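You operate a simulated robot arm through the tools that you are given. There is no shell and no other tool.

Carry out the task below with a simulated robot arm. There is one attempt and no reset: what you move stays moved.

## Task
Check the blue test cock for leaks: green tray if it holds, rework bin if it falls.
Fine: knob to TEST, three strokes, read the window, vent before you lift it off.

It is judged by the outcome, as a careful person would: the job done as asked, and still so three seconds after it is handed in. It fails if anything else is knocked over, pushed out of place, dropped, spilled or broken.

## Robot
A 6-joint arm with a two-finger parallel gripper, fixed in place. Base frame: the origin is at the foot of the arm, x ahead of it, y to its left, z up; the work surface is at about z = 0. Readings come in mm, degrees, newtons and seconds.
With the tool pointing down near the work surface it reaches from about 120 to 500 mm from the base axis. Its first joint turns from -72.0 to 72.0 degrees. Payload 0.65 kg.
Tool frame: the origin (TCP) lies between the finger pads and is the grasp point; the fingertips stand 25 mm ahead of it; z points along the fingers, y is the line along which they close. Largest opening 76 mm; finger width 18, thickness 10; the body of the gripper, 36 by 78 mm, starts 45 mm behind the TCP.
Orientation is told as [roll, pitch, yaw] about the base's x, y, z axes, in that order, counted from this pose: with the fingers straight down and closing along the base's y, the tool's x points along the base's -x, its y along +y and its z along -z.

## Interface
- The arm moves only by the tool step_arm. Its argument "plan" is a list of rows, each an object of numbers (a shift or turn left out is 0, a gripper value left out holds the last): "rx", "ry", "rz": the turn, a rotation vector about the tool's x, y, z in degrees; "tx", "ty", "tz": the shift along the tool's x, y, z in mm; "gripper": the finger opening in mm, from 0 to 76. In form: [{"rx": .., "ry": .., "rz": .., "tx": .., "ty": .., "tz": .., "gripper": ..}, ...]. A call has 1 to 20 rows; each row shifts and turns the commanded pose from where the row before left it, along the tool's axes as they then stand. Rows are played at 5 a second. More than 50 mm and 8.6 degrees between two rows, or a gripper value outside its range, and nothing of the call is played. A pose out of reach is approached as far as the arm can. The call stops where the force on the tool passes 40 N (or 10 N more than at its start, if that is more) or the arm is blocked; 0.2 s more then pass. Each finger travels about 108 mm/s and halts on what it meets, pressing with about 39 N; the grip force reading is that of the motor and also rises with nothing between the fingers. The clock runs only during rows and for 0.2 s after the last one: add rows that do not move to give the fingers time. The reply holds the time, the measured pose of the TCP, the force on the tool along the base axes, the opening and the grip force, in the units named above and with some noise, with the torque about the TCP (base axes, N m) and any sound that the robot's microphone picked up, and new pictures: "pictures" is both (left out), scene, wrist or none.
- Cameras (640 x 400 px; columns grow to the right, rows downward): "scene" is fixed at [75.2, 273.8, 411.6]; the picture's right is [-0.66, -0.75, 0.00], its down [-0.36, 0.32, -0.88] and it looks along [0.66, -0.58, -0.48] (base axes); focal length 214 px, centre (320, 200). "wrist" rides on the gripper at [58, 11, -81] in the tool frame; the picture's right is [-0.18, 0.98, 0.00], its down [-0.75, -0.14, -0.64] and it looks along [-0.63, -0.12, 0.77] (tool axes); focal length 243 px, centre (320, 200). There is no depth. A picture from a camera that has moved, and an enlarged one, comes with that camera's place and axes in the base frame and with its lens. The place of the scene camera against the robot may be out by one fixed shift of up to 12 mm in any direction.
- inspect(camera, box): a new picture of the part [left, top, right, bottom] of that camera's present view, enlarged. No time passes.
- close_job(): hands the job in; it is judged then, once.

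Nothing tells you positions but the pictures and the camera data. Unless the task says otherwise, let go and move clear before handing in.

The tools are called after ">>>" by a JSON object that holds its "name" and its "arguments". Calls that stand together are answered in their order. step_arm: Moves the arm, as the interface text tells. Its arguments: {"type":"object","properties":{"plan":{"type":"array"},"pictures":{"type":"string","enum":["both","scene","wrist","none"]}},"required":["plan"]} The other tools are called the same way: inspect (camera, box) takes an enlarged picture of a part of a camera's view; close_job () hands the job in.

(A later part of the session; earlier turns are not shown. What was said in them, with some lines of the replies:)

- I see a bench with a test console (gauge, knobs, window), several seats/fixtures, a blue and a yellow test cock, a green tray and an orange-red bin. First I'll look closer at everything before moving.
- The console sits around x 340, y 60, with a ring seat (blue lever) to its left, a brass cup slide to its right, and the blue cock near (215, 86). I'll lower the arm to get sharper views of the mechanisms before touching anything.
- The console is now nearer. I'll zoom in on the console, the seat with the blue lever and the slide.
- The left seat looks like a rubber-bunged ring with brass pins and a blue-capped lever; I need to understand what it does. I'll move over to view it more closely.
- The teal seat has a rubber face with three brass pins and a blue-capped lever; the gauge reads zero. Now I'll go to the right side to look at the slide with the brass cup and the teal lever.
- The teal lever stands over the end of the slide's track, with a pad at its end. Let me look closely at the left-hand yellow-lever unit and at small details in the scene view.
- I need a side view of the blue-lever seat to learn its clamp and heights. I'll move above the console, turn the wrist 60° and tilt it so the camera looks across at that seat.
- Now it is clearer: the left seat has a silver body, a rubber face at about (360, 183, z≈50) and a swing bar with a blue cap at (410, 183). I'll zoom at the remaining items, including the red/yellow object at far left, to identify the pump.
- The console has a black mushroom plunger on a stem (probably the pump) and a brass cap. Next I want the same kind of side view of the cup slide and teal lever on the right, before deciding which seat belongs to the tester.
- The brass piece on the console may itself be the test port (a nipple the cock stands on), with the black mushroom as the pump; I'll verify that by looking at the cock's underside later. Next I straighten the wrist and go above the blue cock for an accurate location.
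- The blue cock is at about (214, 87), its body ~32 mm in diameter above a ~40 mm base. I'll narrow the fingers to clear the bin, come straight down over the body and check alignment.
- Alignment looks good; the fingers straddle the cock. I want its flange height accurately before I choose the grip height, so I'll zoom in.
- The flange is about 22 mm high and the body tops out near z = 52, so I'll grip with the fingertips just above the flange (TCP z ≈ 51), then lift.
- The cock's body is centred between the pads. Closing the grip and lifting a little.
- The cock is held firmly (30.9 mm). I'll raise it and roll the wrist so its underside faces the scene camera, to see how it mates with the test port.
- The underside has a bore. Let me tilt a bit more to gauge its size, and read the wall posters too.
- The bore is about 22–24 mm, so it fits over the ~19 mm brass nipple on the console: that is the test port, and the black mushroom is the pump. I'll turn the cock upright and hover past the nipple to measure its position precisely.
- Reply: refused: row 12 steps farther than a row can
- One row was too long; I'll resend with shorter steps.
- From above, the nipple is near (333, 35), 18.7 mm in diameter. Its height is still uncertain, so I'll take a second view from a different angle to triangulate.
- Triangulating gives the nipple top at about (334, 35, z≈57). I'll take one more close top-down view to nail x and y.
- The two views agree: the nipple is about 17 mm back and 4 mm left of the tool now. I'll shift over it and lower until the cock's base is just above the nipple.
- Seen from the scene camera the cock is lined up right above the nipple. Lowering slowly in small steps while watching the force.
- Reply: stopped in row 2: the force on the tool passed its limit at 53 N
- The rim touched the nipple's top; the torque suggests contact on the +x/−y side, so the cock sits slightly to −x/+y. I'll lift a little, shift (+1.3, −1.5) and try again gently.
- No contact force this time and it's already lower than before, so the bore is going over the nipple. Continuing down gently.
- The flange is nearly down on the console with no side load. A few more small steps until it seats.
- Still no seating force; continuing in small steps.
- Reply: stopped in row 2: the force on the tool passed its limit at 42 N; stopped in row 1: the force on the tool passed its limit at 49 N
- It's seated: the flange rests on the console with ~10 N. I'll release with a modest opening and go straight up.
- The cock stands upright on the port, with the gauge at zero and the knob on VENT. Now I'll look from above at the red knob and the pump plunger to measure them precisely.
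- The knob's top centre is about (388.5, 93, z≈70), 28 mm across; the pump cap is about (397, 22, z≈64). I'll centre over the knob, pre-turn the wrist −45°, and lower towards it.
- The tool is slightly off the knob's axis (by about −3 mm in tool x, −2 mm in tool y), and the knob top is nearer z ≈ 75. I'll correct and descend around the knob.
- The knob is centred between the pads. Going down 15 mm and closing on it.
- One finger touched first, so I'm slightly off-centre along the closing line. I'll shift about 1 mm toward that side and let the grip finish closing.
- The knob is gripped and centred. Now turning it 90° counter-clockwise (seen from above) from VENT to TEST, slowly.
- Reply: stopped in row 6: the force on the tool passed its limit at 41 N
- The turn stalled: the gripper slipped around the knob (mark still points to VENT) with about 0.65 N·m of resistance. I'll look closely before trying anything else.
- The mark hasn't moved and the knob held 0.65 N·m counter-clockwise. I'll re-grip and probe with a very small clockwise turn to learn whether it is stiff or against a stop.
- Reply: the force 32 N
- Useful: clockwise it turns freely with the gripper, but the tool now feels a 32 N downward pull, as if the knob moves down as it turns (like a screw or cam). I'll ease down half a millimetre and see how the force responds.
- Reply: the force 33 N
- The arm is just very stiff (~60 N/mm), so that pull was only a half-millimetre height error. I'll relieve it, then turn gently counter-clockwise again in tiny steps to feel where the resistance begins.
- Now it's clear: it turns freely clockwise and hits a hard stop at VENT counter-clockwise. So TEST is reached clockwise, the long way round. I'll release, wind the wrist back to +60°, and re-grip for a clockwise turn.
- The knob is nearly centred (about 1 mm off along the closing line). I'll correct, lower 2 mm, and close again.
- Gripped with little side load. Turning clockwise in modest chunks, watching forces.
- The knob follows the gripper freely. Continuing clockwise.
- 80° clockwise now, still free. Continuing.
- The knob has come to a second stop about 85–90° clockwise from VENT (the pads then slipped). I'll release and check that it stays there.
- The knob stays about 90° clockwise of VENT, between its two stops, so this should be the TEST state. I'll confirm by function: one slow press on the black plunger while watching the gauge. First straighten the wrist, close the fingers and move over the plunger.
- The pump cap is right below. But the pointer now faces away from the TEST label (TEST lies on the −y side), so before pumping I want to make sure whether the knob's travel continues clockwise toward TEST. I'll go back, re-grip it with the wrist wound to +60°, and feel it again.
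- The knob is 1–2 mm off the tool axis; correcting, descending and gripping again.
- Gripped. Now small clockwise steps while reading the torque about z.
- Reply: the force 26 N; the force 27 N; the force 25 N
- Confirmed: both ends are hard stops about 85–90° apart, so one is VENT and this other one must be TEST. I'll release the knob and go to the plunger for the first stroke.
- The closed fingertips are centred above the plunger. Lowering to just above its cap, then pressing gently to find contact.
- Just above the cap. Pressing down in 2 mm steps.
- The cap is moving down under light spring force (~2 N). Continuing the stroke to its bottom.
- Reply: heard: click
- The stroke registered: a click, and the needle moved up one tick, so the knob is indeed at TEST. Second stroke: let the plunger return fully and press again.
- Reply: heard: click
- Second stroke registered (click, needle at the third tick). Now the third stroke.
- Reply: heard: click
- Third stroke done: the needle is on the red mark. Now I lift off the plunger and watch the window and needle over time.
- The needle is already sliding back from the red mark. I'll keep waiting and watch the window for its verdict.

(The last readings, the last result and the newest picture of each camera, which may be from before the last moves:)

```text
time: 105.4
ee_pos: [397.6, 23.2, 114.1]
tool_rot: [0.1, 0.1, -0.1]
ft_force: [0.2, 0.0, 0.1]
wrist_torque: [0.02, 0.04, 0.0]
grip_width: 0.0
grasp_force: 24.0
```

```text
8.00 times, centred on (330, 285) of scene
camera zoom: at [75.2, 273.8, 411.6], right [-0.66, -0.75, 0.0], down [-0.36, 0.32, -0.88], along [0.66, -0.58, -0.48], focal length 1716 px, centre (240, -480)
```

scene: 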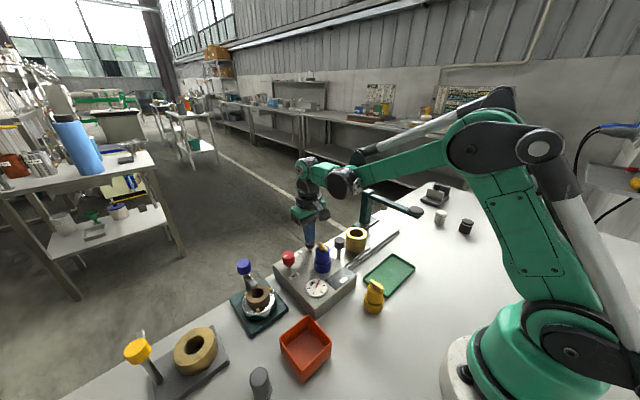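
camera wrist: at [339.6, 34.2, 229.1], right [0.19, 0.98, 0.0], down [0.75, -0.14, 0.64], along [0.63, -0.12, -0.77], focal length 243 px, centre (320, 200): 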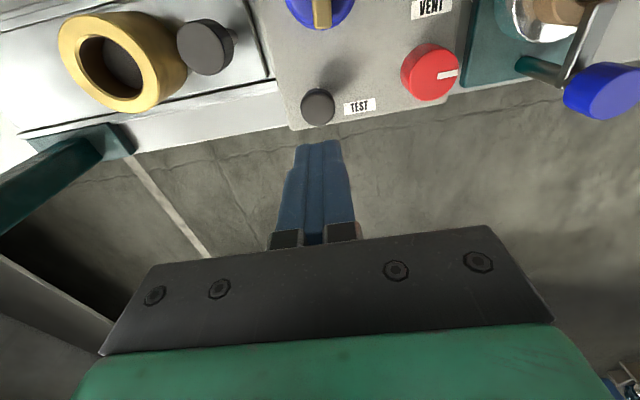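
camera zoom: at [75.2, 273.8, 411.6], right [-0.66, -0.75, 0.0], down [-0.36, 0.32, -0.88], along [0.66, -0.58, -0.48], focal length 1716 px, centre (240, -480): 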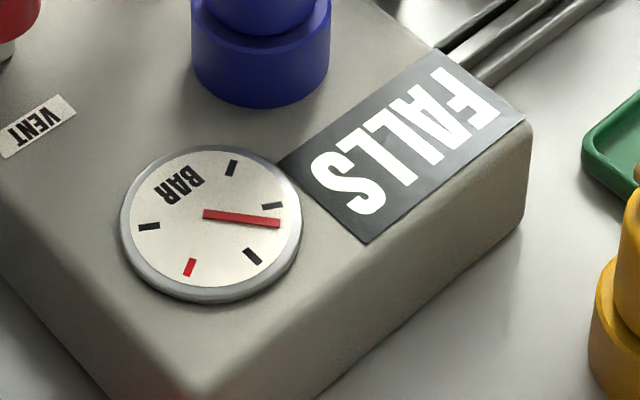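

The window reads FALLS: the cock leaks, so it goes to the rework bin. Before lifting it I must vent: back to the knob, this time gripping with the wrist at about −50° to turn counter-clockwise to the VENT stop.

>>> {"name": "step_arm", "arguments": {"plan": [{"tz": -33}, {"tx": 3, "ty": 24, "gripper": 46}, {"tx": 3, "ty": 24, "gripper": 46}, {"tx": 4.2, "ty": 22, "gripper": 46}, {"rz": 7.5}, {"rz": 7.5}, {"rz": 7.5}, {"rz": 7.5}, {"rz": 7.5}, {"rz": 7.5}, {"rz": 5}, {"tz": 25}, {"tz": 20}, {"tz": 10}, {}]}}

>>> {"name": "inspect", "arguments": {"camera": "wrist", "box": [220, 80, 420, 240]}}

```text
time: 108.6
ee_pos: [387.6, 95.1, 94.3]
tool_rot: [0.0, 0.0, -50.2]
ft_force: [0.3, -0.3, 0.9]
wrist_torque: [0.03, -0.02, 0.0]
grip_width: 46.1
grasp_force: 0.1
camera wrist: at [357.3, 144.2, 174.8], right [0.87, 0.49, 0.0], down [0.37, -0.67, 0.64], along [0.31, -0.56, -0.77], focal length 243 px, centre (320, 200)
```

scene: 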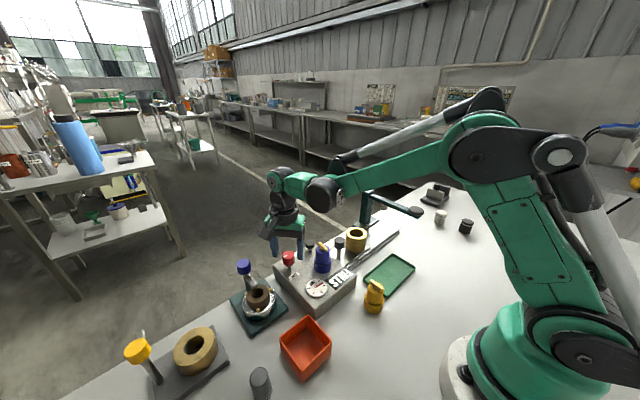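
wrist: 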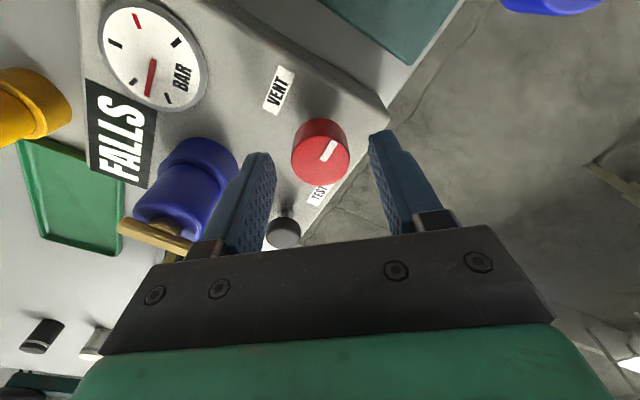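

```text
2.50 times, centred on (320, 160) of wrist
camera zoom: at [357.3, 144.2, 174.8], right [0.87, 0.49, 0.0], down [0.37, -0.67, 0.64], along [0.31, -0.56, -0.77], focal length 606 px, centre (320, 300)
```

zoom: 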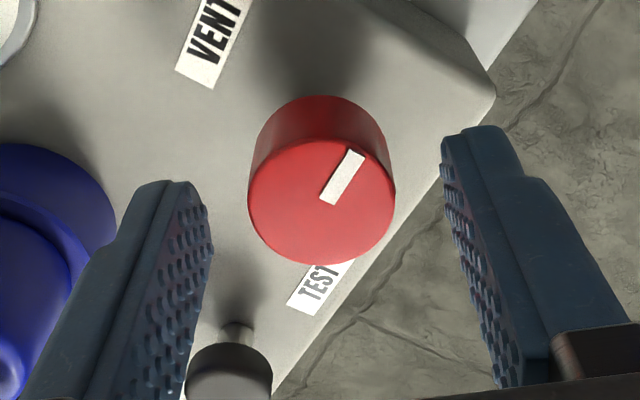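

Nearly centred; small correction, descend, grip.

>>> {"name": "step_arm", "arguments": {"plan": [{"tx": -0.9, "ty": 0.5}, {"tz": 12}, {"tz": 10}, {"gripper": 34}, {"gripper": 22}, {"gripper": 22}, {"gripper": 22}], "pictures": "none"}}

```text
time: 110.2
ee_pos: [387.5, 91.2, 70.5]
tool_rot: [-0.1, 0.0, -50.2]
ft_force: [-18.5, -10.2, -8.5]
wrist_torque: [0.03, -0.34, 0.09]
grip_width: 27.3
grasp_force: 42.1
```

Relieving the small side load and turning counter-clockwise in chunks.

>>> {"name": "step_arm", "arguments": {"plan": [{"ty": -0.35}, {"rz": -5}, {"rz": -5}, {"rz": -5}, {"rz": -5}, {}], "pictures": "none"}}

>>> {"name": "step_arm", "arguments": {"plan": [{"rz": -5}, {"rz": -5}, {"rz": -5}, {"rz": -5}, {}], "pictures": "none"}}

>>> {"name": "inspect", "arguments": {"camera": "scene", "box": [255, 225, 365, 310]}}

```text
time: 111.6
ee_pos: [387.2, 92.2, 70.6]
tool_rot: [0.0, 0.1, -30.1]
ft_force: [-0.4, -7.7, -32.0]
wrist_torque: [-0.06, -0.12, 0.0]
grip_width: 27.3
grasp_force: 42.1
```

```text
time: 112.8
ee_pos: [388.3, 92.9, 71.5]
tool_rot: [0.1, -0.1, -10.0]
ft_force: [6.8, 2.4, 20.2]
wrist_torque: [-0.11, -0.76, -0.01]
grip_width: 27.1
grasp_force: 41.8
```

```text
4.71 times, centred on (310, 268) of scene
camera zoom: at [75.1, 273.8, 411.6], right [-0.66, -0.75, 0.0], down [-0.36, 0.32, -0.88], along [0.66, -0.58, -0.48], focal length 1009 px, centre (367, -118)
```

zoom: 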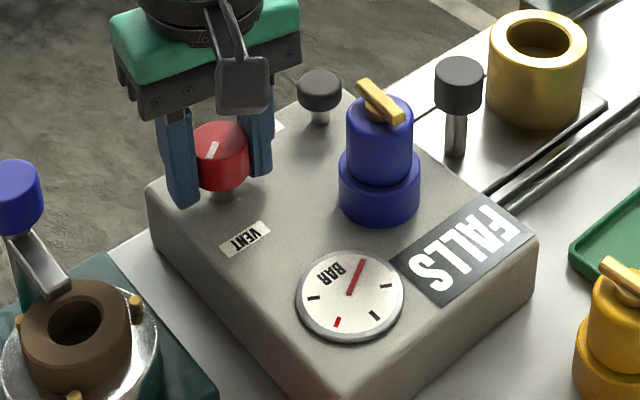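

The needle is at zero now, but I'll continue fully to the VENT stop.

>>> {"name": "step_arm", "arguments": {"plan": [{"rz": -5}, {"rz": -5}, {"rz": -5}, {"rz": -5}, {}], "pictures": "none"}}

>>> {"name": "step_arm", "arguments": {"plan": [{"rz": -5}, {"rz": -5}, {"rz": -5}, {"rz": -5}, {}], "pictures": "none"}}

>>> {"name": "step_arm", "arguments": {"plan": [{"rz": -4}, {"rz": -4}, {}], "pictures": "none"}}

>>> {"name": "inspect", "arguments": {"camera": "scene", "box": [255, 225, 365, 310]}}

>>> {"name": "inspect", "arguments": {"camera": "wrist", "box": [220, 80, 420, 240]}}

```text
time: 114.0
ee_pos: [388.5, 93.2, 71.0]
tool_rot: [0.1, 0.1, 10.0]
ft_force: [15.7, 14.4, -1.7]
wrist_torque: [-0.14, 0.6, 0.03]
grip_width: 27.0
grasp_force: 42.0
```

```text
time: 115.3
ee_pos: [387.1, 92.4, 71.5]
tool_rot: [0.2, 0.0, 30.1]
ft_force: [0.2, 0.8, 6.4]
wrist_torque: [0.01, -0.22, 0.02]
grip_width: 26.9
grasp_force: 42.0
stopped in row 5: the force on the tool passed its limit at 40 N (the readings are from after the stop); the commanded pose is now the measured one
```

```text
time: 116.1
ee_pos: [387.4, 92.4, 71.1]
tool_rot: [0.2, 0.1, 38.0]
ft_force: [-9.2, -3.8, 12.2]
wrist_torque: [0.1, -0.04, 0.0]
grip_width: 27.0
grasp_force: 41.9
```

```text
4.71 times, centred on (310, 268) of scene
camera zoom: at [75.1, 273.8, 411.6], right [-0.66, -0.75, 0.0], down [-0.36, 0.32, -0.88], along [0.66, -0.58, -0.48], focal length 1009 px, centre (367, -118)
```

zoom: 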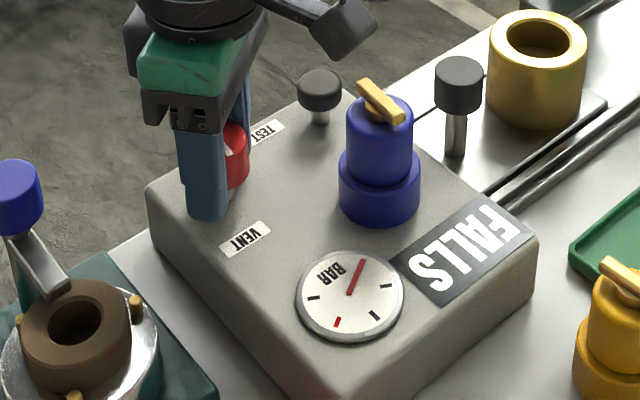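

```text
2.50 times, centred on (320, 160) of wrist
camera zoom: at [334.5, 64.8, 152.0], right [-0.46, 0.89, 0.0], down [0.68, 0.35, 0.64], along [0.57, 0.3, -0.77], focal length 606 px, centre (320, 300)
```

zoom: 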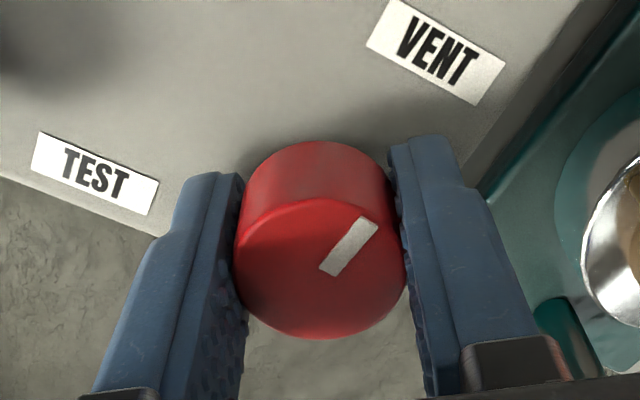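

The pointer is within a few degrees of VENT with no stop torque yet. A little further to reach the stop.

>>> {"name": "step_arm", "arguments": {"plan": [{"rz": -3}, {}], "pictures": "none"}}

>>> {"name": "step_arm", "arguments": {"plan": [{"rz": -3}, {}], "pictures": "none"}}

>>> {"name": "step_arm", "arguments": {"plan": [{"rz": -3}, {}], "pictures": "none"}}

>>> {"name": "inspect", "arguments": {"camera": "wrist", "box": [220, 80, 420, 240]}}

```text
time: 116.7
ee_pos: [388.5, 93.4, 70.7]
tool_rot: [0.3, 0.1, 41.1]
ft_force: [-14.4, -10.1, 13.6]
wrist_torque: [0.12, -0.23, 0.0]
grip_width: 26.9
grasp_force: 41.9
```

```text
time: 117.3
ee_pos: [387.4, 93.6, 70.2]
tool_rot: [0.1, 0.1, 44.0]
ft_force: [-10.4, -10.2, -1.6]
wrist_torque: [-0.99, 0.75, 0.0]
grip_width: 26.8
grasp_force: 41.9
```

```text
time: 117.9
ee_pos: [386.6, 93.3, 71.9]
tool_rot: [0.2, -0.1, 47.1]
ft_force: [-9.4, -9.6, -4.6]
wrist_torque: [-0.27, 0.02, -0.64]
grip_width: 27.1
grasp_force: 41.5
```

```text
2.50 times, centred on (320, 160) of wrist
camera zoom: at [339.5, 57.2, 151.9], right [-0.59, 0.81, 0.0], down [0.62, 0.45, 0.64], along [0.52, 0.38, -0.77], focal length 606 px, centre (320, 300)
```

zoom: 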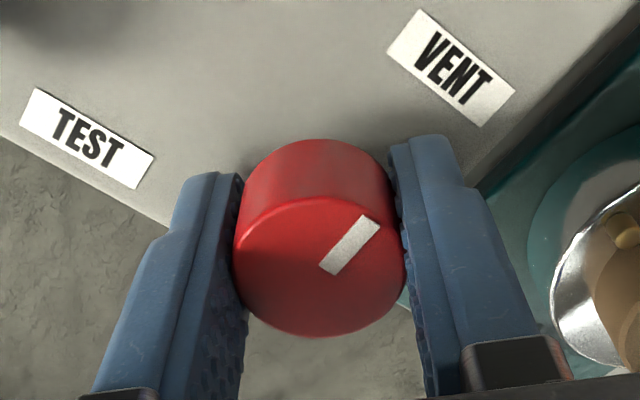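

The stop torque is there: knob fully at VENT, gauge at zero. Releasing the knob and moving above the cock.

>>> {"name": "step_arm", "arguments": {"plan": [{"gripper": 34}, {"gripper": 46}, {"gripper": 46}, {"tz": -15}, {"tz": -25}, {"tz": -35}, {"rz": 8}, {"rz": 8}, {"rz": 8}, {"rz": 8}, {"rz": 8}, {"rz": 7.1}, {"tx": 17, "ty": -19}, {"tx": 17, "ty": -19}, {"tx": 17.5, "ty": -19.5}, {}]}}

>>> {"name": "inspect", "arguments": {"camera": "wrist", "box": [220, 80, 420, 240]}}

>>> {"name": "inspect", "arguments": {"camera": "scene", "box": [255, 200, 375, 310]}}

```text
time: 121.3
ee_pos: [335.3, 36.0, 146.4]
tool_rot: [0.3, 0.1, -0.1]
ft_force: [0.0, -0.6, -0.7]
wrist_torque: [0.01, 0.01, -0.02]
grip_width: 45.9
grasp_force: 0.0
camera wrist: at [277.2, 45.9, 227.5], right [0.19, 0.98, 0.0], down [0.75, -0.14, 0.64], along [0.63, -0.12, -0.77], focal length 243 px, centre (320, 200)
```

scene: 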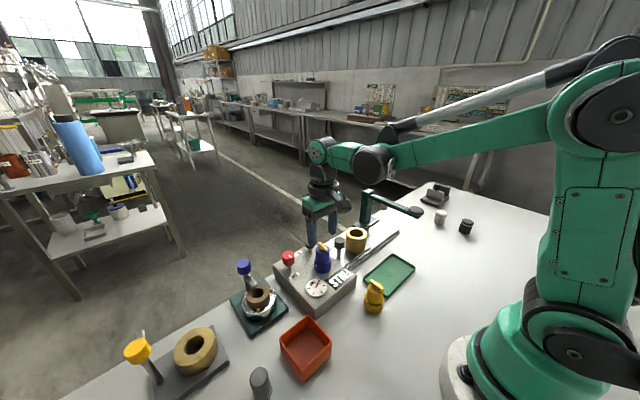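
wrist: 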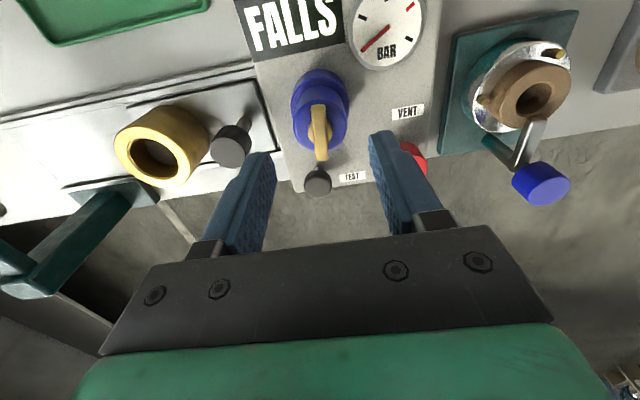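

```text
2.50 times, centred on (320, 160) of wrist
camera zoom: at [277.2, 45.9, 227.5], right [0.19, 0.98, 0.0], down [0.75, -0.14, 0.64], along [0.63, -0.12, -0.77], focal length 606 px, centre (320, 300)
```

zoom: 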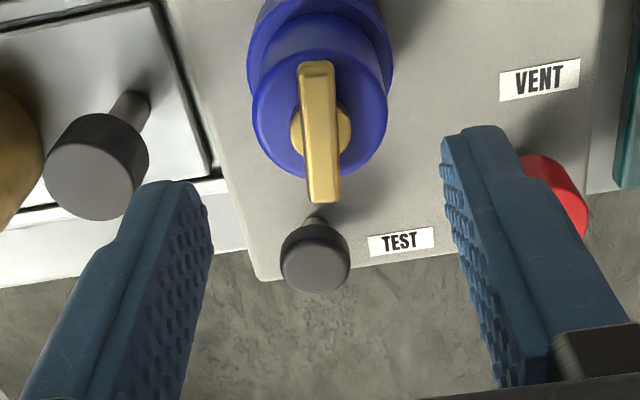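

```text
3.64 times, centred on (315, 255) of scene
camera zoom: at [75.2, 273.8, 411.6], right [-0.66, -0.75, 0.0], down [-0.36, 0.32, -0.88], along [0.66, -0.58, -0.48], focal length 780 px, centre (338, 0)
```

zoom: 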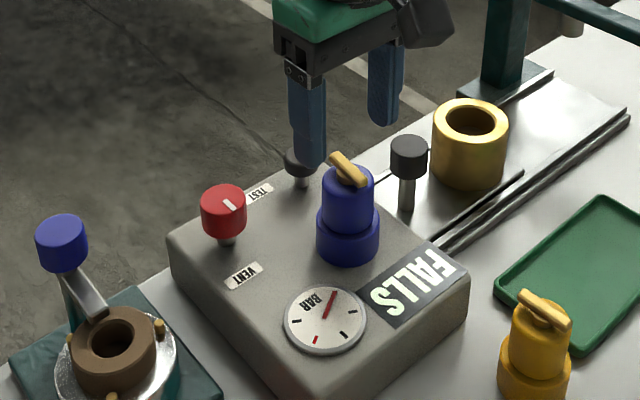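

The knob mark is back at VENT, needle at zero, and the cock is centred under the gripper. Descending to the same grip height as before and closing.

>>> {"name": "step_arm", "arguments": {"plan": [{"tz": 20}, {"tz": 20}, {"tz": 12}, {"tz": 7}, {}], "pictures": "none"}}

>>> {"name": "step_arm", "arguments": {"plan": [{"gripper": 36}, {"gripper": 24}, {"gripper": 24}, {"gripper": 24}], "pictures": "none"}}

>>> {"name": "inspect", "arguments": {"camera": "scene", "box": [285, 220, 365, 300]}}

```text
time: 122.5
ee_pos: [334.4, 35.7, 87.4]
tool_rot: [0.2, 0.2, -0.1]
ft_force: [-0.5, 0.6, 0.3]
wrist_torque: [-0.01, 0.02, 0.0]
grip_width: 45.9
grasp_force: 0.1
```

```text
time: 123.5
ee_pos: [335.1, 35.8, 87.4]
tool_rot: [0.3, 0.1, -0.1]
ft_force: [-0.8, 6.2, 25.8]
wrist_torque: [-0.17, 0.02, 0.0]
grip_width: 36.3
grasp_force: 7.6
```

```text
5.00 times, centred on (325, 260) of scene
camera zoom: at [75.1, 273.8, 411.6], right [-0.66, -0.75, 0.0], down [-0.36, 0.32, -0.88], along [0.66, -0.58, -0.48], focal length 1072 px, centre (295, -100)
```

zoom: 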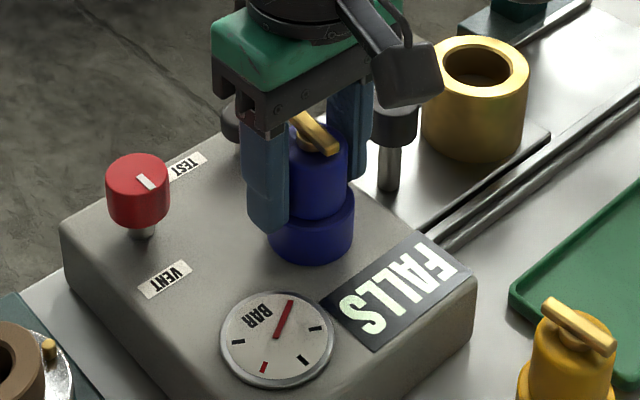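

The fingertips seem to be catching on the flange's top edge (upward force). I'll open, rise 4 mm and close again.

>>> {"name": "step_arm", "arguments": {"plan": [{"gripper": 46}, {"gripper": 46}, {"tz": -4}, {}], "pictures": "wrist"}}

>>> {"name": "inspect", "arguments": {"camera": "wrist", "box": [220, 80, 420, 240]}}

>>> {"name": "inspect", "arguments": {"camera": "scene", "box": [295, 220, 355, 290]}}

```text
time: 124.5
ee_pos: [335.2, 34.4, 91.0]
tool_rot: [0.2, 0.0, -0.1]
ft_force: [-0.7, 0.2, -0.3]
wrist_torque: [0.02, 0.01, -0.02]
grip_width: 45.8
grasp_force: 0.1
camera wrist: at [276.6, 45.7, 171.9], right [0.19, 0.98, 0.0], down [0.75, -0.14, 0.64], along [0.63, -0.12, -0.77], focal length 243 px, centre (320, 200)
```

wrist: 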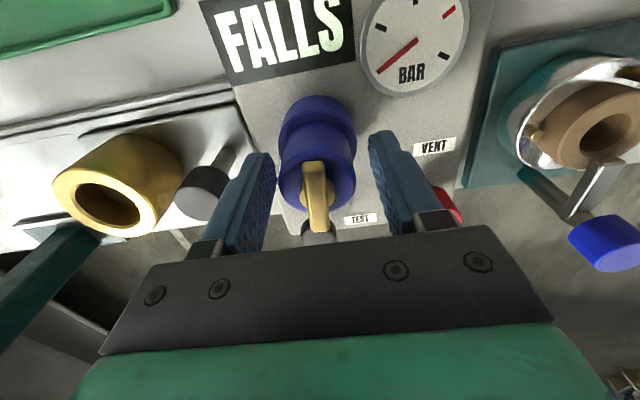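

```text
2.50 times, centred on (320, 160) of wrist
camera zoom: at [276.6, 45.7, 171.9], right [0.19, 0.98, 0.0], down [0.75, -0.14, 0.64], along [0.63, -0.12, -0.77], focal length 606 px, centre (320, 300)
```

zoom: 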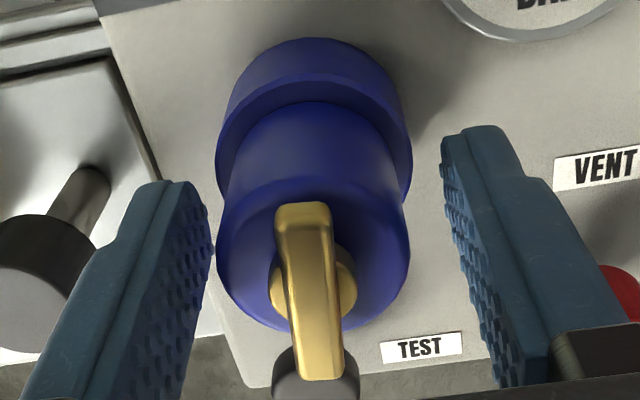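

```text
5.71 times, centred on (325, 255) of scene
camera zoom: at [75.2, 273.8, 411.6], right [-0.66, -0.75, 0.0], down [-0.36, 0.32, -0.88], along [0.66, -0.58, -0.48], focal length 1226 px, centre (291, -114)
```

zoom: 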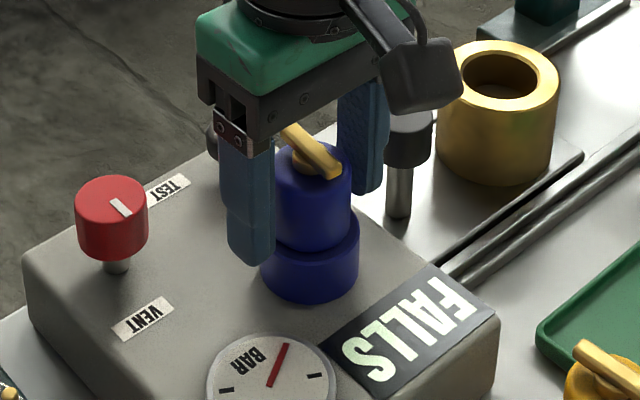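

The cock sits about 2 mm to the −y side of centre. I'll shift that way and close at this slightly higher level.

>>> {"name": "step_arm", "arguments": {"plan": [{"ty": -1.8}, {"gripper": 38}, {"gripper": 26}, {"gripper": 24}, {"gripper": 24}], "pictures": "none"}}

>>> {"name": "inspect", "arguments": {"camera": "scene", "box": [295, 220, 355, 290]}}

```text
time: 125.7
ee_pos: [335.3, 33.6, 90.5]
tool_rot: [0.2, 0.1, -0.1]
ft_force: [-0.5, -1.2, 1.4]
wrist_torque: [-0.09, -0.02, 0.02]
grip_width: 30.8
grasp_force: 38.8
```

```text
5.71 times, centred on (325, 255) of scene
camera zoom: at [75.2, 273.8, 411.6], right [-0.66, -0.75, 0.0], down [-0.36, 0.32, -0.88], along [0.66, -0.58, -0.48], focal length 1226 px, centre (291, -114)
```

zoom: 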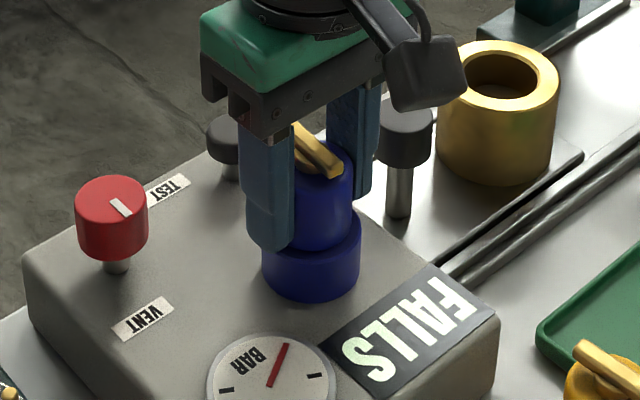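

Good grip on the body (30.8 mm, no side load). Lifting straight off the port.

>>> {"name": "step_arm", "arguments": {"plan": [{"tz": -3}, {"tz": -5}, {"tz": -8}, {"tz": -10}, {"tz": -20}, {"tz": -30}, {"tz": -30}, {}]}}

>>> {"name": "inspect", "arguments": {"camera": "scene", "box": [260, 200, 380, 360]}}

```text
time: 127.5
ee_pos: [334.3, 31.8, 196.9]
tool_rot: [0.3, 0.1, -0.1]
ft_force: [0.1, 0.0, -1.3]
wrist_torque: [-0.02, -0.01, -0.03]
grip_width: 30.7
grasp_force: 39.2
camera wrist: at [275.8, 42.6, 277.9], right [0.19, 0.98, 0.0], down [0.75, -0.14, 0.64], along [0.63, -0.12, -0.77], focal length 243 px, centre (320, 200)
```

scene: 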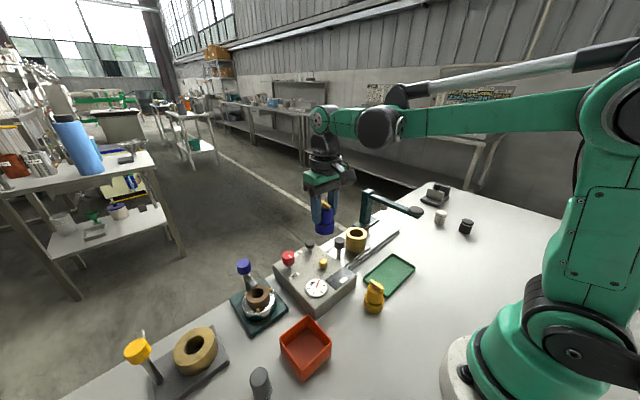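
wrist: 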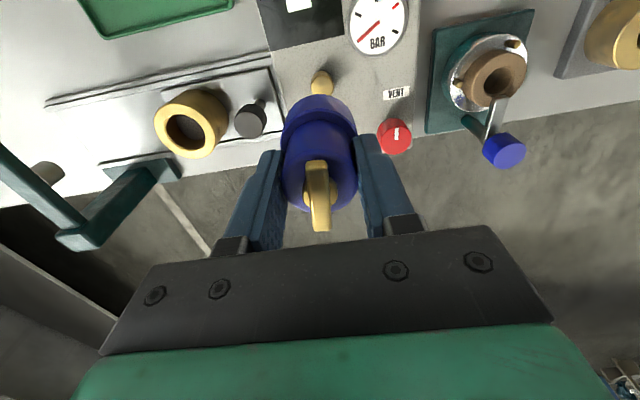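

```text
2.50 times, centred on (320, 280) of scene
camera zoom: at [75.2, 273.8, 411.6], right [-0.66, -0.75, 0.0], down [-0.36, 0.32, -0.88], along [0.66, -0.58, -0.48], focal length 536 px, centre (320, 0)
```

zoom: 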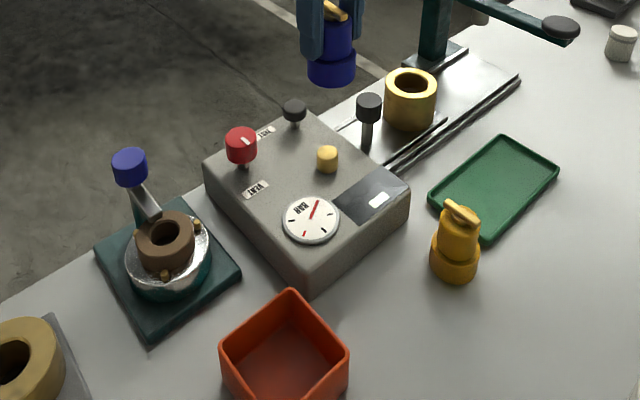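

The cock is off the port and the knob is on VENT. Carrying it at height over to the orange rework bin (rim about x 200–264, y 129–197).

>>> {"name": "step_arm", "arguments": {"plan": [{"tx": 20, "ty": 26}, {"tx": 20, "ty": 26}, {"tx": 20, "ty": 26}, {"tx": 20, "ty": 26}, {"tx": 21, "ty": 27}, {}, {}]}}

>>> {"name": "inspect", "arguments": {"camera": "wrist", "box": [240, 0, 400, 140]}}

>>> {"name": "inspect", "arguments": {"camera": "scene", "box": [250, 230, 370, 390]}}

```text
time: 129.1
ee_pos: [234.5, 166.0, 197.5]
tool_rot: [0.3, 0.1, -0.1]
ft_force: [-0.1, -0.1, -1.2]
wrist_torque: [0.01, 0.0, 0.0]
grip_width: 30.8
grasp_force: 38.8
camera wrist: at [174.9, 175.3, 278.8], right [0.19, 0.98, 0.0], down [0.75, -0.14, 0.64], along [0.63, -0.12, -0.77], focal length 243 px, centre (320, 200)
```

scene: 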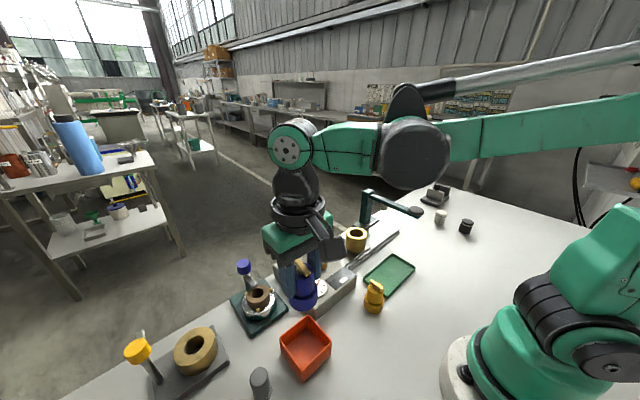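
wrist: 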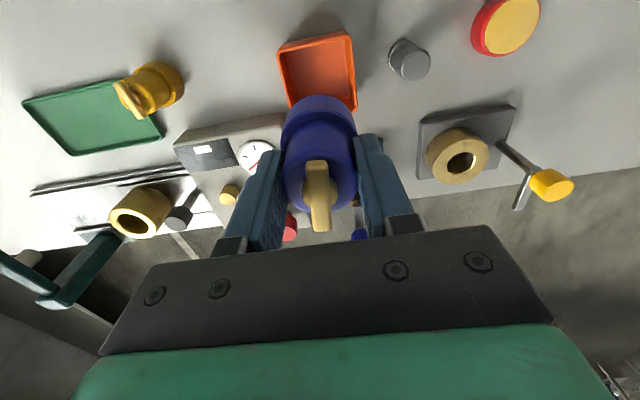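

```text
2.86 times, centred on (320, 70) of wrist
camera zoom: at [174.9, 175.3, 278.8], right [0.19, 0.98, 0.0], down [0.75, -0.14, 0.64], along [0.63, -0.12, -0.77], focal length 693 px, centre (320, 571)
```

zoom: 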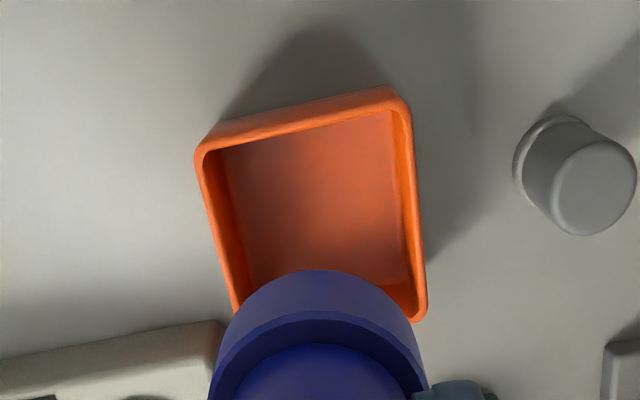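

```text
2.50 times, centred on (310, 310) of scene
camera zoom: at [75.2, 273.8, 411.6], right [-0.66, -0.75, 0.0], down [-0.36, 0.32, -0.88], along [0.66, -0.58, -0.48], focal length 536 px, centre (345, -75)
```

zoom: 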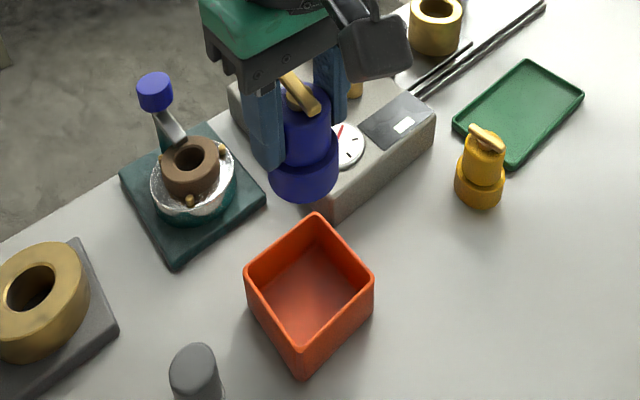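

The bin's rim spans about x 203–266, y 131–196, so its centre is (234.5, 163.7). Adjusting slightly and lowering the cock into it.

>>> {"name": "step_arm", "arguments": {"plan": [{"tx": -1, "ty": -1.3}, {"tz": 30}, {"tz": 30}, {"tz": 25}, {"tz": 15}, {}]}}

>>> {"name": "inspect", "arguments": {"camera": "scene", "box": [260, 270, 360, 390]}}

>>> {"name": "inspect", "arguments": {"camera": "wrist", "box": [220, 40, 420, 220]}}

```text
time: 130.5
ee_pos: [236.3, 163.5, 98.4]
tool_rot: [0.3, 0.1, 0.0]
ft_force: [-0.4, 0.6, -0.5]
wrist_torque: [-0.02, 0.01, 0.0]
grip_width: 30.8
grasp_force: 38.6
camera wrist: at [177.1, 173.4, 179.1], right [0.19, 0.98, 0.0], down [0.75, -0.14, 0.64], along [0.63, -0.12, -0.77], focal length 243 px, centre (320, 200)
```

scene: 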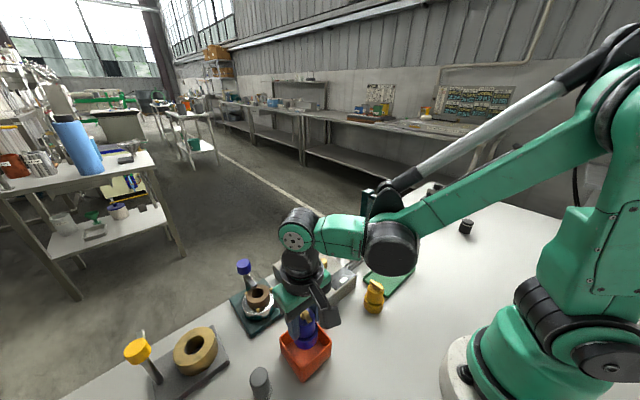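
wrist: 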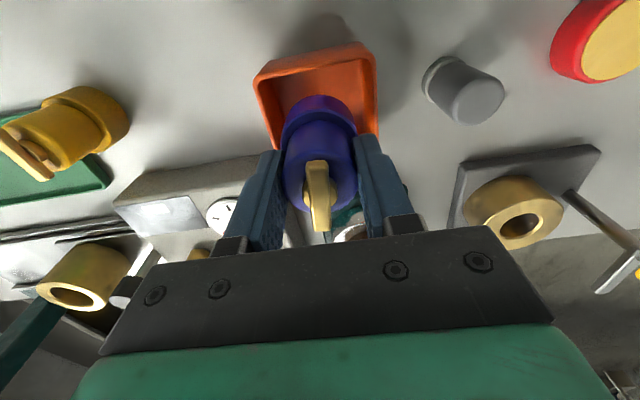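

```text
3.33 times, centred on (310, 330) of scene
camera zoom: at [75.2, 273.8, 411.6], right [-0.66, -0.75, 0.0], down [-0.36, 0.32, -0.88], along [0.66, -0.58, -0.48], focal length 715 px, centre (353, -233)
```

zoom: 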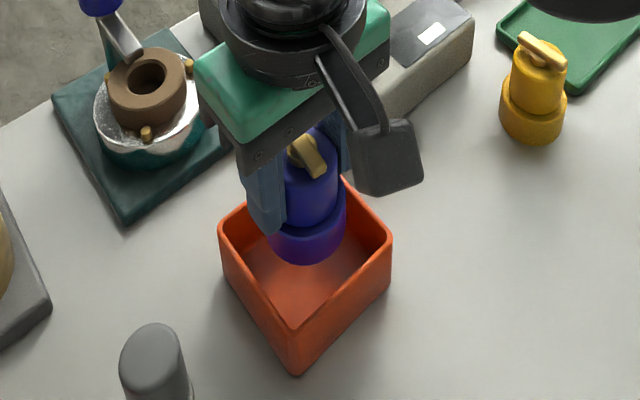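

```text
2.22 times, centred on (320, 130) of wrist
camera zoom: at [177.1, 173.4, 179.1], right [0.19, 0.98, 0.0], down [0.75, -0.14, 0.64], along [0.63, -0.12, -0.77], focal length 539 px, centre (320, 356)
```

zoom: 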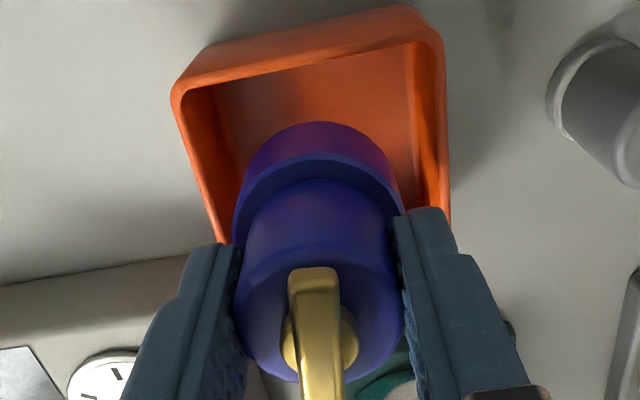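

The cock is just above the rim and centred over the bin's opening. Lowering it inside in steps.

>>> {"name": "step_arm", "arguments": {"plan": [{"tz": 8}, {"tz": 8}, {"tz": 8}, {"tz": 6}, {}], "pictures": "none"}}

>>> {"name": "inspect", "arguments": {"camera": "scene", "box": [260, 270, 360, 390]}}

>>> {"name": "inspect", "arguments": {"camera": "wrist", "box": [220, 40, 420, 220]}}

```text
time: 131.7
ee_pos: [235.8, 165.0, 67.6]
tool_rot: [0.2, 0.1, -0.1]
ft_force: [0.3, 0.1, -0.6]
wrist_torque: [0.0, 0.01, 0.03]
grip_width: 30.7
grasp_force: 38.9
```

```text
3.33 times, centred on (310, 330) of scene
camera zoom: at [75.2, 273.8, 411.6], right [-0.66, -0.75, 0.0], down [-0.36, 0.32, -0.88], along [0.66, -0.58, -0.48], focal length 715 px, centre (353, -233)
```

zoom: 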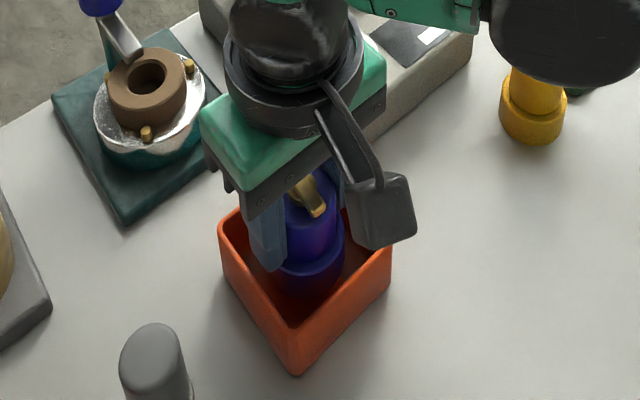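

```text
2.22 times, centred on (320, 130) of wrist
camera zoom: at [177.6, 174.1, 149.4], right [0.19, 0.98, 0.0], down [0.75, -0.14, 0.64], along [0.63, -0.12, -0.77], focal length 539 px, centre (320, 356)
```

zoom: 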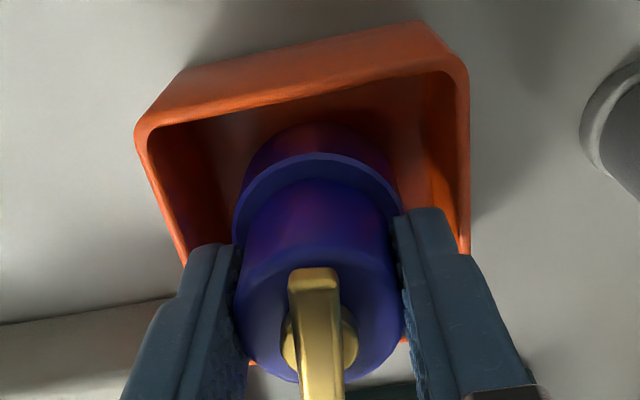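

Good clearance on all sides. Last centimetre in small steps until it touches the bin floor.

>>> {"name": "step_arm", "arguments": {"plan": [{"tz": 2.5}, {"tz": 2.5}, {}], "pictures": "none"}}

>>> {"name": "step_arm", "arguments": {"plan": [{"tz": 1}, {"tz": 1}, {}], "pictures": "none"}}

>>> {"name": "step_arm", "arguments": {"plan": [{"tz": 0.7}, {}], "pictures": "none"}}

```text
time: 132.5
ee_pos: [236.4, 164.0, 62.8]
tool_rot: [0.2, 0.1, 0.0]
ft_force: [0.0, 0.3, -1.1]
wrist_torque: [-0.02, 0.0, 0.01]
grip_width: 30.6
grasp_force: 38.7
```

```text
time: 133.3
ee_pos: [235.8, 163.4, 60.4]
tool_rot: [0.1, 0.1, -0.2]
ft_force: [1.3, 0.4, -0.9]
wrist_torque: [0.06, 0.0, -0.03]
grip_width: 30.6
grasp_force: 38.3
```

```text
time: 133.9
ee_pos: [234.7, 163.8, 59.1]
tool_rot: [0.2, 0.0, 0.0]
ft_force: [-0.3, 0.9, -0.5]
wrist_torque: [0.05, -0.01, -0.01]
grip_width: 30.6
grasp_force: 39.0
```

>>> {"name": "step_arm", "arguments": {"plan": [{"tz": 0.7}, {}], "pictures": "none"}}

>>> {"name": "step_arm", "arguments": {"plan": [{"tz": 0.6}, {}], "pictures": "none"}}

>>> {"name": "step_arm", "arguments": {"plan": [{"tz": 0.6}, {}], "pictures": "none"}}

```text
time: 134.5
ee_pos: [236.4, 164.8, 58.0]
tool_rot: [0.2, 0.0, -0.1]
ft_force: [0.3, -1.1, -2.0]
wrist_torque: [0.04, 0.01, 0.0]
grip_width: 30.8
grasp_force: 38.7
```

```text
time: 135.1
ee_pos: [235.6, 163.3, 58.5]
tool_rot: [0.2, 0.0, -0.1]
ft_force: [0.7, 0.1, -2.0]
wrist_torque: [-0.01, -0.01, 0.01]
grip_width: 30.7
grasp_force: 38.8
```

```text
time: 135.7
ee_pos: [235.7, 163.7, 58.4]
tool_rot: [0.2, 0.1, -0.2]
ft_force: [-0.7, 0.3, -0.7]
wrist_torque: [0.03, 0.01, -0.02]
grip_width: 30.5
grasp_force: 39.2
```

>>> {"name": "step_arm", "arguments": {"plan": [{"tz": 0.6}, {}], "pictures": "none"}}

>>> {"name": "step_arm", "arguments": {"plan": [{"tz": 0.5}, {}], "pictures": "none"}}

>>> {"name": "inspect", "arguments": {"camera": "scene", "box": [260, 290, 350, 390]}}

```text
time: 136.3
ee_pos: [235.3, 164.2, 56.7]
tool_rot: [0.2, 0.1, -0.1]
ft_force: [-0.3, -0.3, -1.2]
wrist_torque: [0.02, -0.01, 0.0]
grip_width: 30.8
grasp_force: 39.2
```

```text
time: 136.9
ee_pos: [235.6, 163.3, 58.1]
tool_rot: [0.2, 0.1, -0.1]
ft_force: [0.1, -0.1, -1.6]
wrist_torque: [0.0, 0.01, 0.03]
grip_width: 30.3
grasp_force: 39.0
```

```text
4.00 times, centred on (305, 340) of scene
camera zoom: at [75.2, 273.8, 411.6], right [-0.66, -0.75, 0.0], down [-0.36, 0.32, -0.88], along [0.66, -0.58, -0.48], focal length 858 px, centre (380, -360)
```

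zoom: 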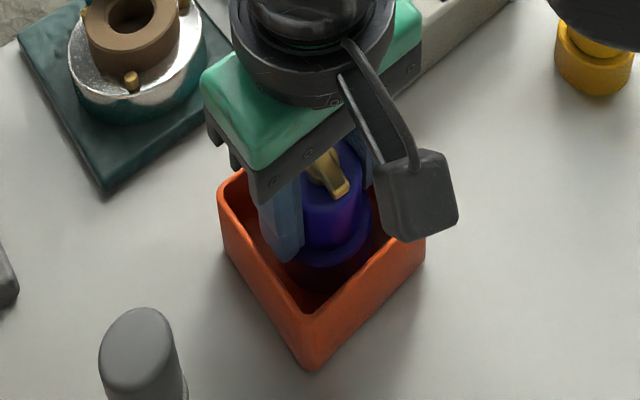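

>>> {"name": "step_arm", "arguments": {"plan": [{"tz": 0.5}, {}], "pictures": "none"}}

>>> {"name": "step_arm", "arguments": {"plan": [{"tz": 0.5}, {}], "pictures": "none"}}

>>> {"name": "step_arm", "arguments": {"plan": [{"tz": 0.5}, {}], "pictures": "none"}}

```text
time: 137.5
ee_pos: [235.2, 163.7, 56.3]
tool_rot: [0.3, 0.1, -0.1]
ft_force: [0.3, -0.9, -0.7]
wrist_torque: [-0.01, 0.0, 0.01]
grip_width: 30.6
grasp_force: 38.5
```

```text
time: 138.1
ee_pos: [235.8, 162.8, 56.5]
tool_rot: [0.1, 0.1, -0.1]
ft_force: [0.5, -0.1, -1.0]
wrist_torque: [0.0, 0.02, 0.0]
grip_width: 30.7
grasp_force: 38.6
```

```text
time: 138.7
ee_pos: [236.0, 163.6, 56.0]
tool_rot: [0.2, 0.1, -0.1]
ft_force: [-0.3, -0.3, -0.8]
wrist_torque: [0.03, -0.03, -0.03]
grip_width: 30.6
grasp_force: 39.4
```

>>> {"name": "step_arm", "arguments": {"plan": [{"tz": 0.7}, {}], "pictures": "none"}}

>>> {"name": "step_arm", "arguments": {"plan": [{"tz": 0.7}, {}], "pictures": "none"}}

>>> {"name": "step_arm", "arguments": {"plan": [{"tz": 0.7}, {}], "pictures": "none"}}

```text
time: 139.3
ee_pos: [236.4, 163.0, 54.0]
tool_rot: [0.3, 0.1, 0.0]
ft_force: [-2.8, 0.2, 34.5]
wrist_torque: [-0.41, 0.09, 0.09]
grip_width: 30.6
grasp_force: 38.6
```

```text
time: 139.9
ee_pos: [236.6, 163.0, 53.9]
tool_rot: [0.1, 0.1, -0.1]
ft_force: [-0.4, -2.7, 35.1]
wrist_torque: [-0.54, 0.06, 0.06]
grip_width: 30.6
grasp_force: 38.8
```

```text
time: 140.5
ee_pos: [234.7, 165.0, 54.4]
tool_rot: [0.2, 0.0, -0.1]
ft_force: [4.0, -12.1, 34.0]
wrist_torque: [-0.71, 0.01, 0.1]
grip_width: 30.7
grasp_force: 38.9
```

It's resting on the bin floor. I'll ease off the load, open only slightly (so the fingers don't push the bin walls) and withdraw straight up.

>>> {"name": "step_arm", "arguments": {"plan": [{"tz": -0.8}, {"gripper": 33}, {"gripper": 36}, {"gripper": 36}, {}], "pictures": "none"}}

>>> {"name": "inspect", "arguments": {"camera": "wrist", "box": [220, 40, 420, 220]}}

```text
time: 141.7
ee_pos: [235.3, 164.6, 55.3]
tool_rot: [0.1, 0.1, -0.1]
ft_force: [0.5, 0.1, 0.6]
wrist_torque: [-0.02, 0.04, -0.01]
grip_width: 35.9
grasp_force: 0.1
```

```text
2.22 times, centred on (320, 130) of wrist
camera zoom: at [177.3, 173.7, 135.7], right [0.19, 0.98, 0.0], down [0.75, -0.14, 0.64], along [0.63, -0.12, -0.77], focal length 539 px, centre (320, 356)
```

zoom: 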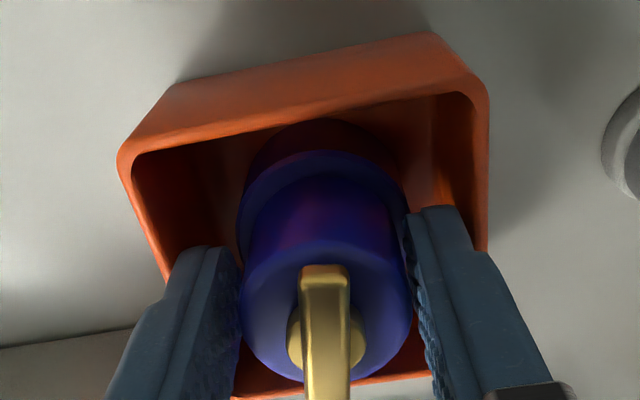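

Released with no contact forces. Going straight up, slowly at first.

>>> {"name": "step_arm", "arguments": {"plan": [{"tz": -4}, {"tz": -6}, {"tz": -10}, {"tz": -20}, {"tz": -30}, {"tz": -40}, {"tz": -30}, {"tx": 10}, {}]}}

>>> {"name": "inspect", "arguments": {"camera": "scene", "box": [250, 230, 370, 390]}}

>>> {"name": "inspect", "arguments": {"camera": "wrist", "box": [220, 0, 420, 150]}}

```text
time: 143.7
ee_pos: [226.6, 162.6, 194.5]
tool_rot: [0.2, 0.2, -0.1]
ft_force: [0.4, -0.9, -0.6]
wrist_torque: [-0.01, 0.02, -0.01]
grip_width: 36.2
grasp_force: 0.1
camera wrist: at [167.7, 171.7, 275.0], right [0.19, 0.98, 0.0], down [0.75, -0.14, 0.64], along [0.63, -0.12, -0.77], focal length 243 px, centre (320, 200)
```

scene: 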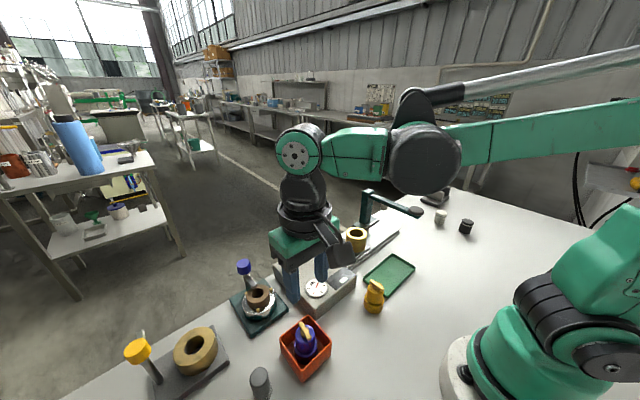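
wrist: 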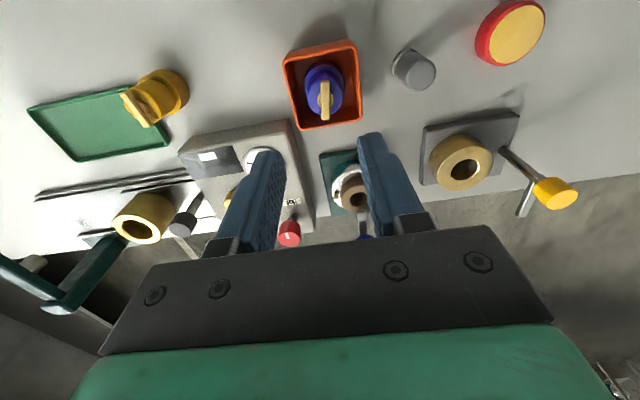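

```text
2.50 times, centred on (310, 310) of scene
camera zoom: at [75.2, 273.8, 411.6], right [-0.66, -0.75, 0.0], down [-0.36, 0.32, -0.88], along [0.66, -0.58, -0.48], focal length 536 px, centre (345, -75)
```

zoom: 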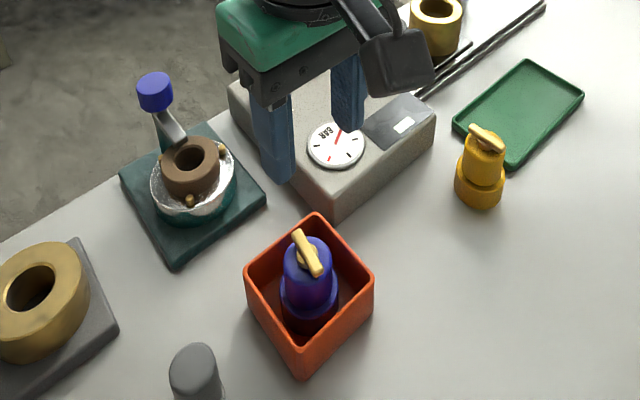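

```text
2.67 times, centred on (320, 75) of wrist
camera zoom: at [167.7, 171.7, 275.0], right [0.19, 0.98, 0.0], down [0.75, -0.14, 0.64], along [0.63, -0.12, -0.77], focal length 647 px, centre (320, 533)
```

zoom: 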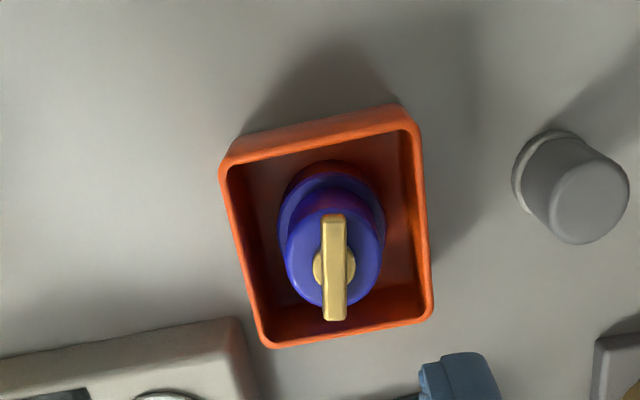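

The blue cock stands upright in the rework bin, which hasn't moved. The knob is on VENT and everything else is in place. I'll lift the arm clear, do a last check and hand in.

>>> {"name": "step_arm", "arguments": {"plan": [{"tz": -40}, {"tz": -40}, {"tz": -30, "ty": -20}, {"ty": -20}, {}, {}]}}

>>> {"name": "inspect", "arguments": {"camera": "scene", "box": [220, 220, 400, 390]}}

```text
time: 145.1
ee_pos: [224.7, 121.9, 304.6]
tool_rot: [0.2, 0.1, -0.1]
ft_force: [0.6, 0.0, -0.2]
wrist_torque: [-0.02, 0.0, -0.04]
grip_width: 35.9
grasp_force: 0.0
camera wrist: at [166.6, 131.8, 385.7], right [0.19, 0.98, 0.0], down [0.75, -0.14, 0.64], along [0.63, -0.12, -0.77], focal length 243 px, centre (320, 200)
```

scene: 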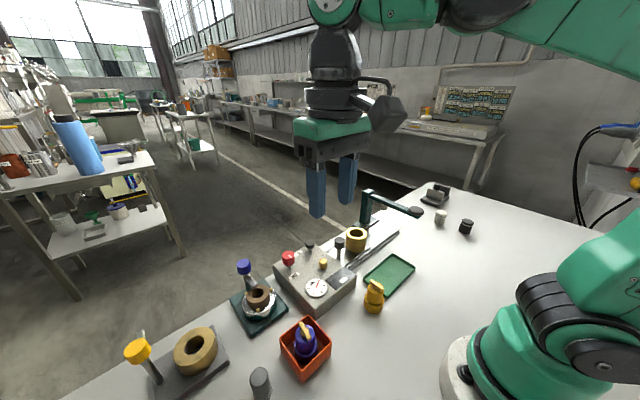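
wrist: 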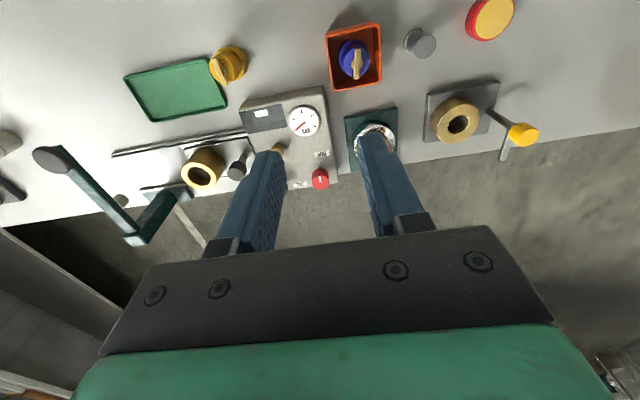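

```text
2.35 times, centred on (310, 305) of scene
camera zoom: at [75.2, 273.8, 411.6], right [-0.66, -0.75, 0.0], down [-0.36, 0.32, -0.88], along [0.66, -0.58, -0.48], focal length 505 px, centre (344, -47)
```

zoom: 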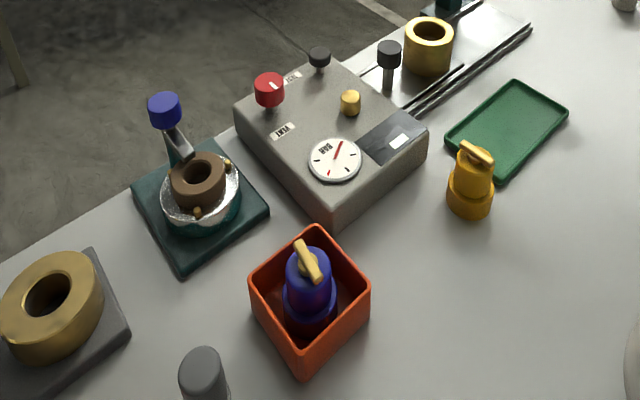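

The blue cock is in the rework bin because the window read FALLS. The tester is vented with the knob at VENT, nothing else has moved, and the arm is clear, so I'm handing in the job.

>>> {"name": "close_job", "arguments": {}}

```text
The job is handed in.
```

The blue test cock leaks. The window read FALLS, so I put it in the orange rework bin, where it is standing upright.

- **Test:** I set the cock on the brass port and turned the knob to TEST. Three strokes on the black plunger brought the needle to the red mark. It dropped back within seconds, and the window then showed FALLS.
- **Vent:** I turned the knob back to its VENT stop, with the gauge at zero, before lifting the cock off.
- **Knob:** It only turns clockwise from VENT, to a stop about 90° round. At that stop the pointer faces away from the TEST label. I took it as TEST because it is the only other stop and the gauge rose with each stroke there.

While placing the cock, its rim touched the top of the port once. The gripper also slipped round the knob a few times at its stops. I saw no damage, and nothing else on the bench looked moved in the last pictures.
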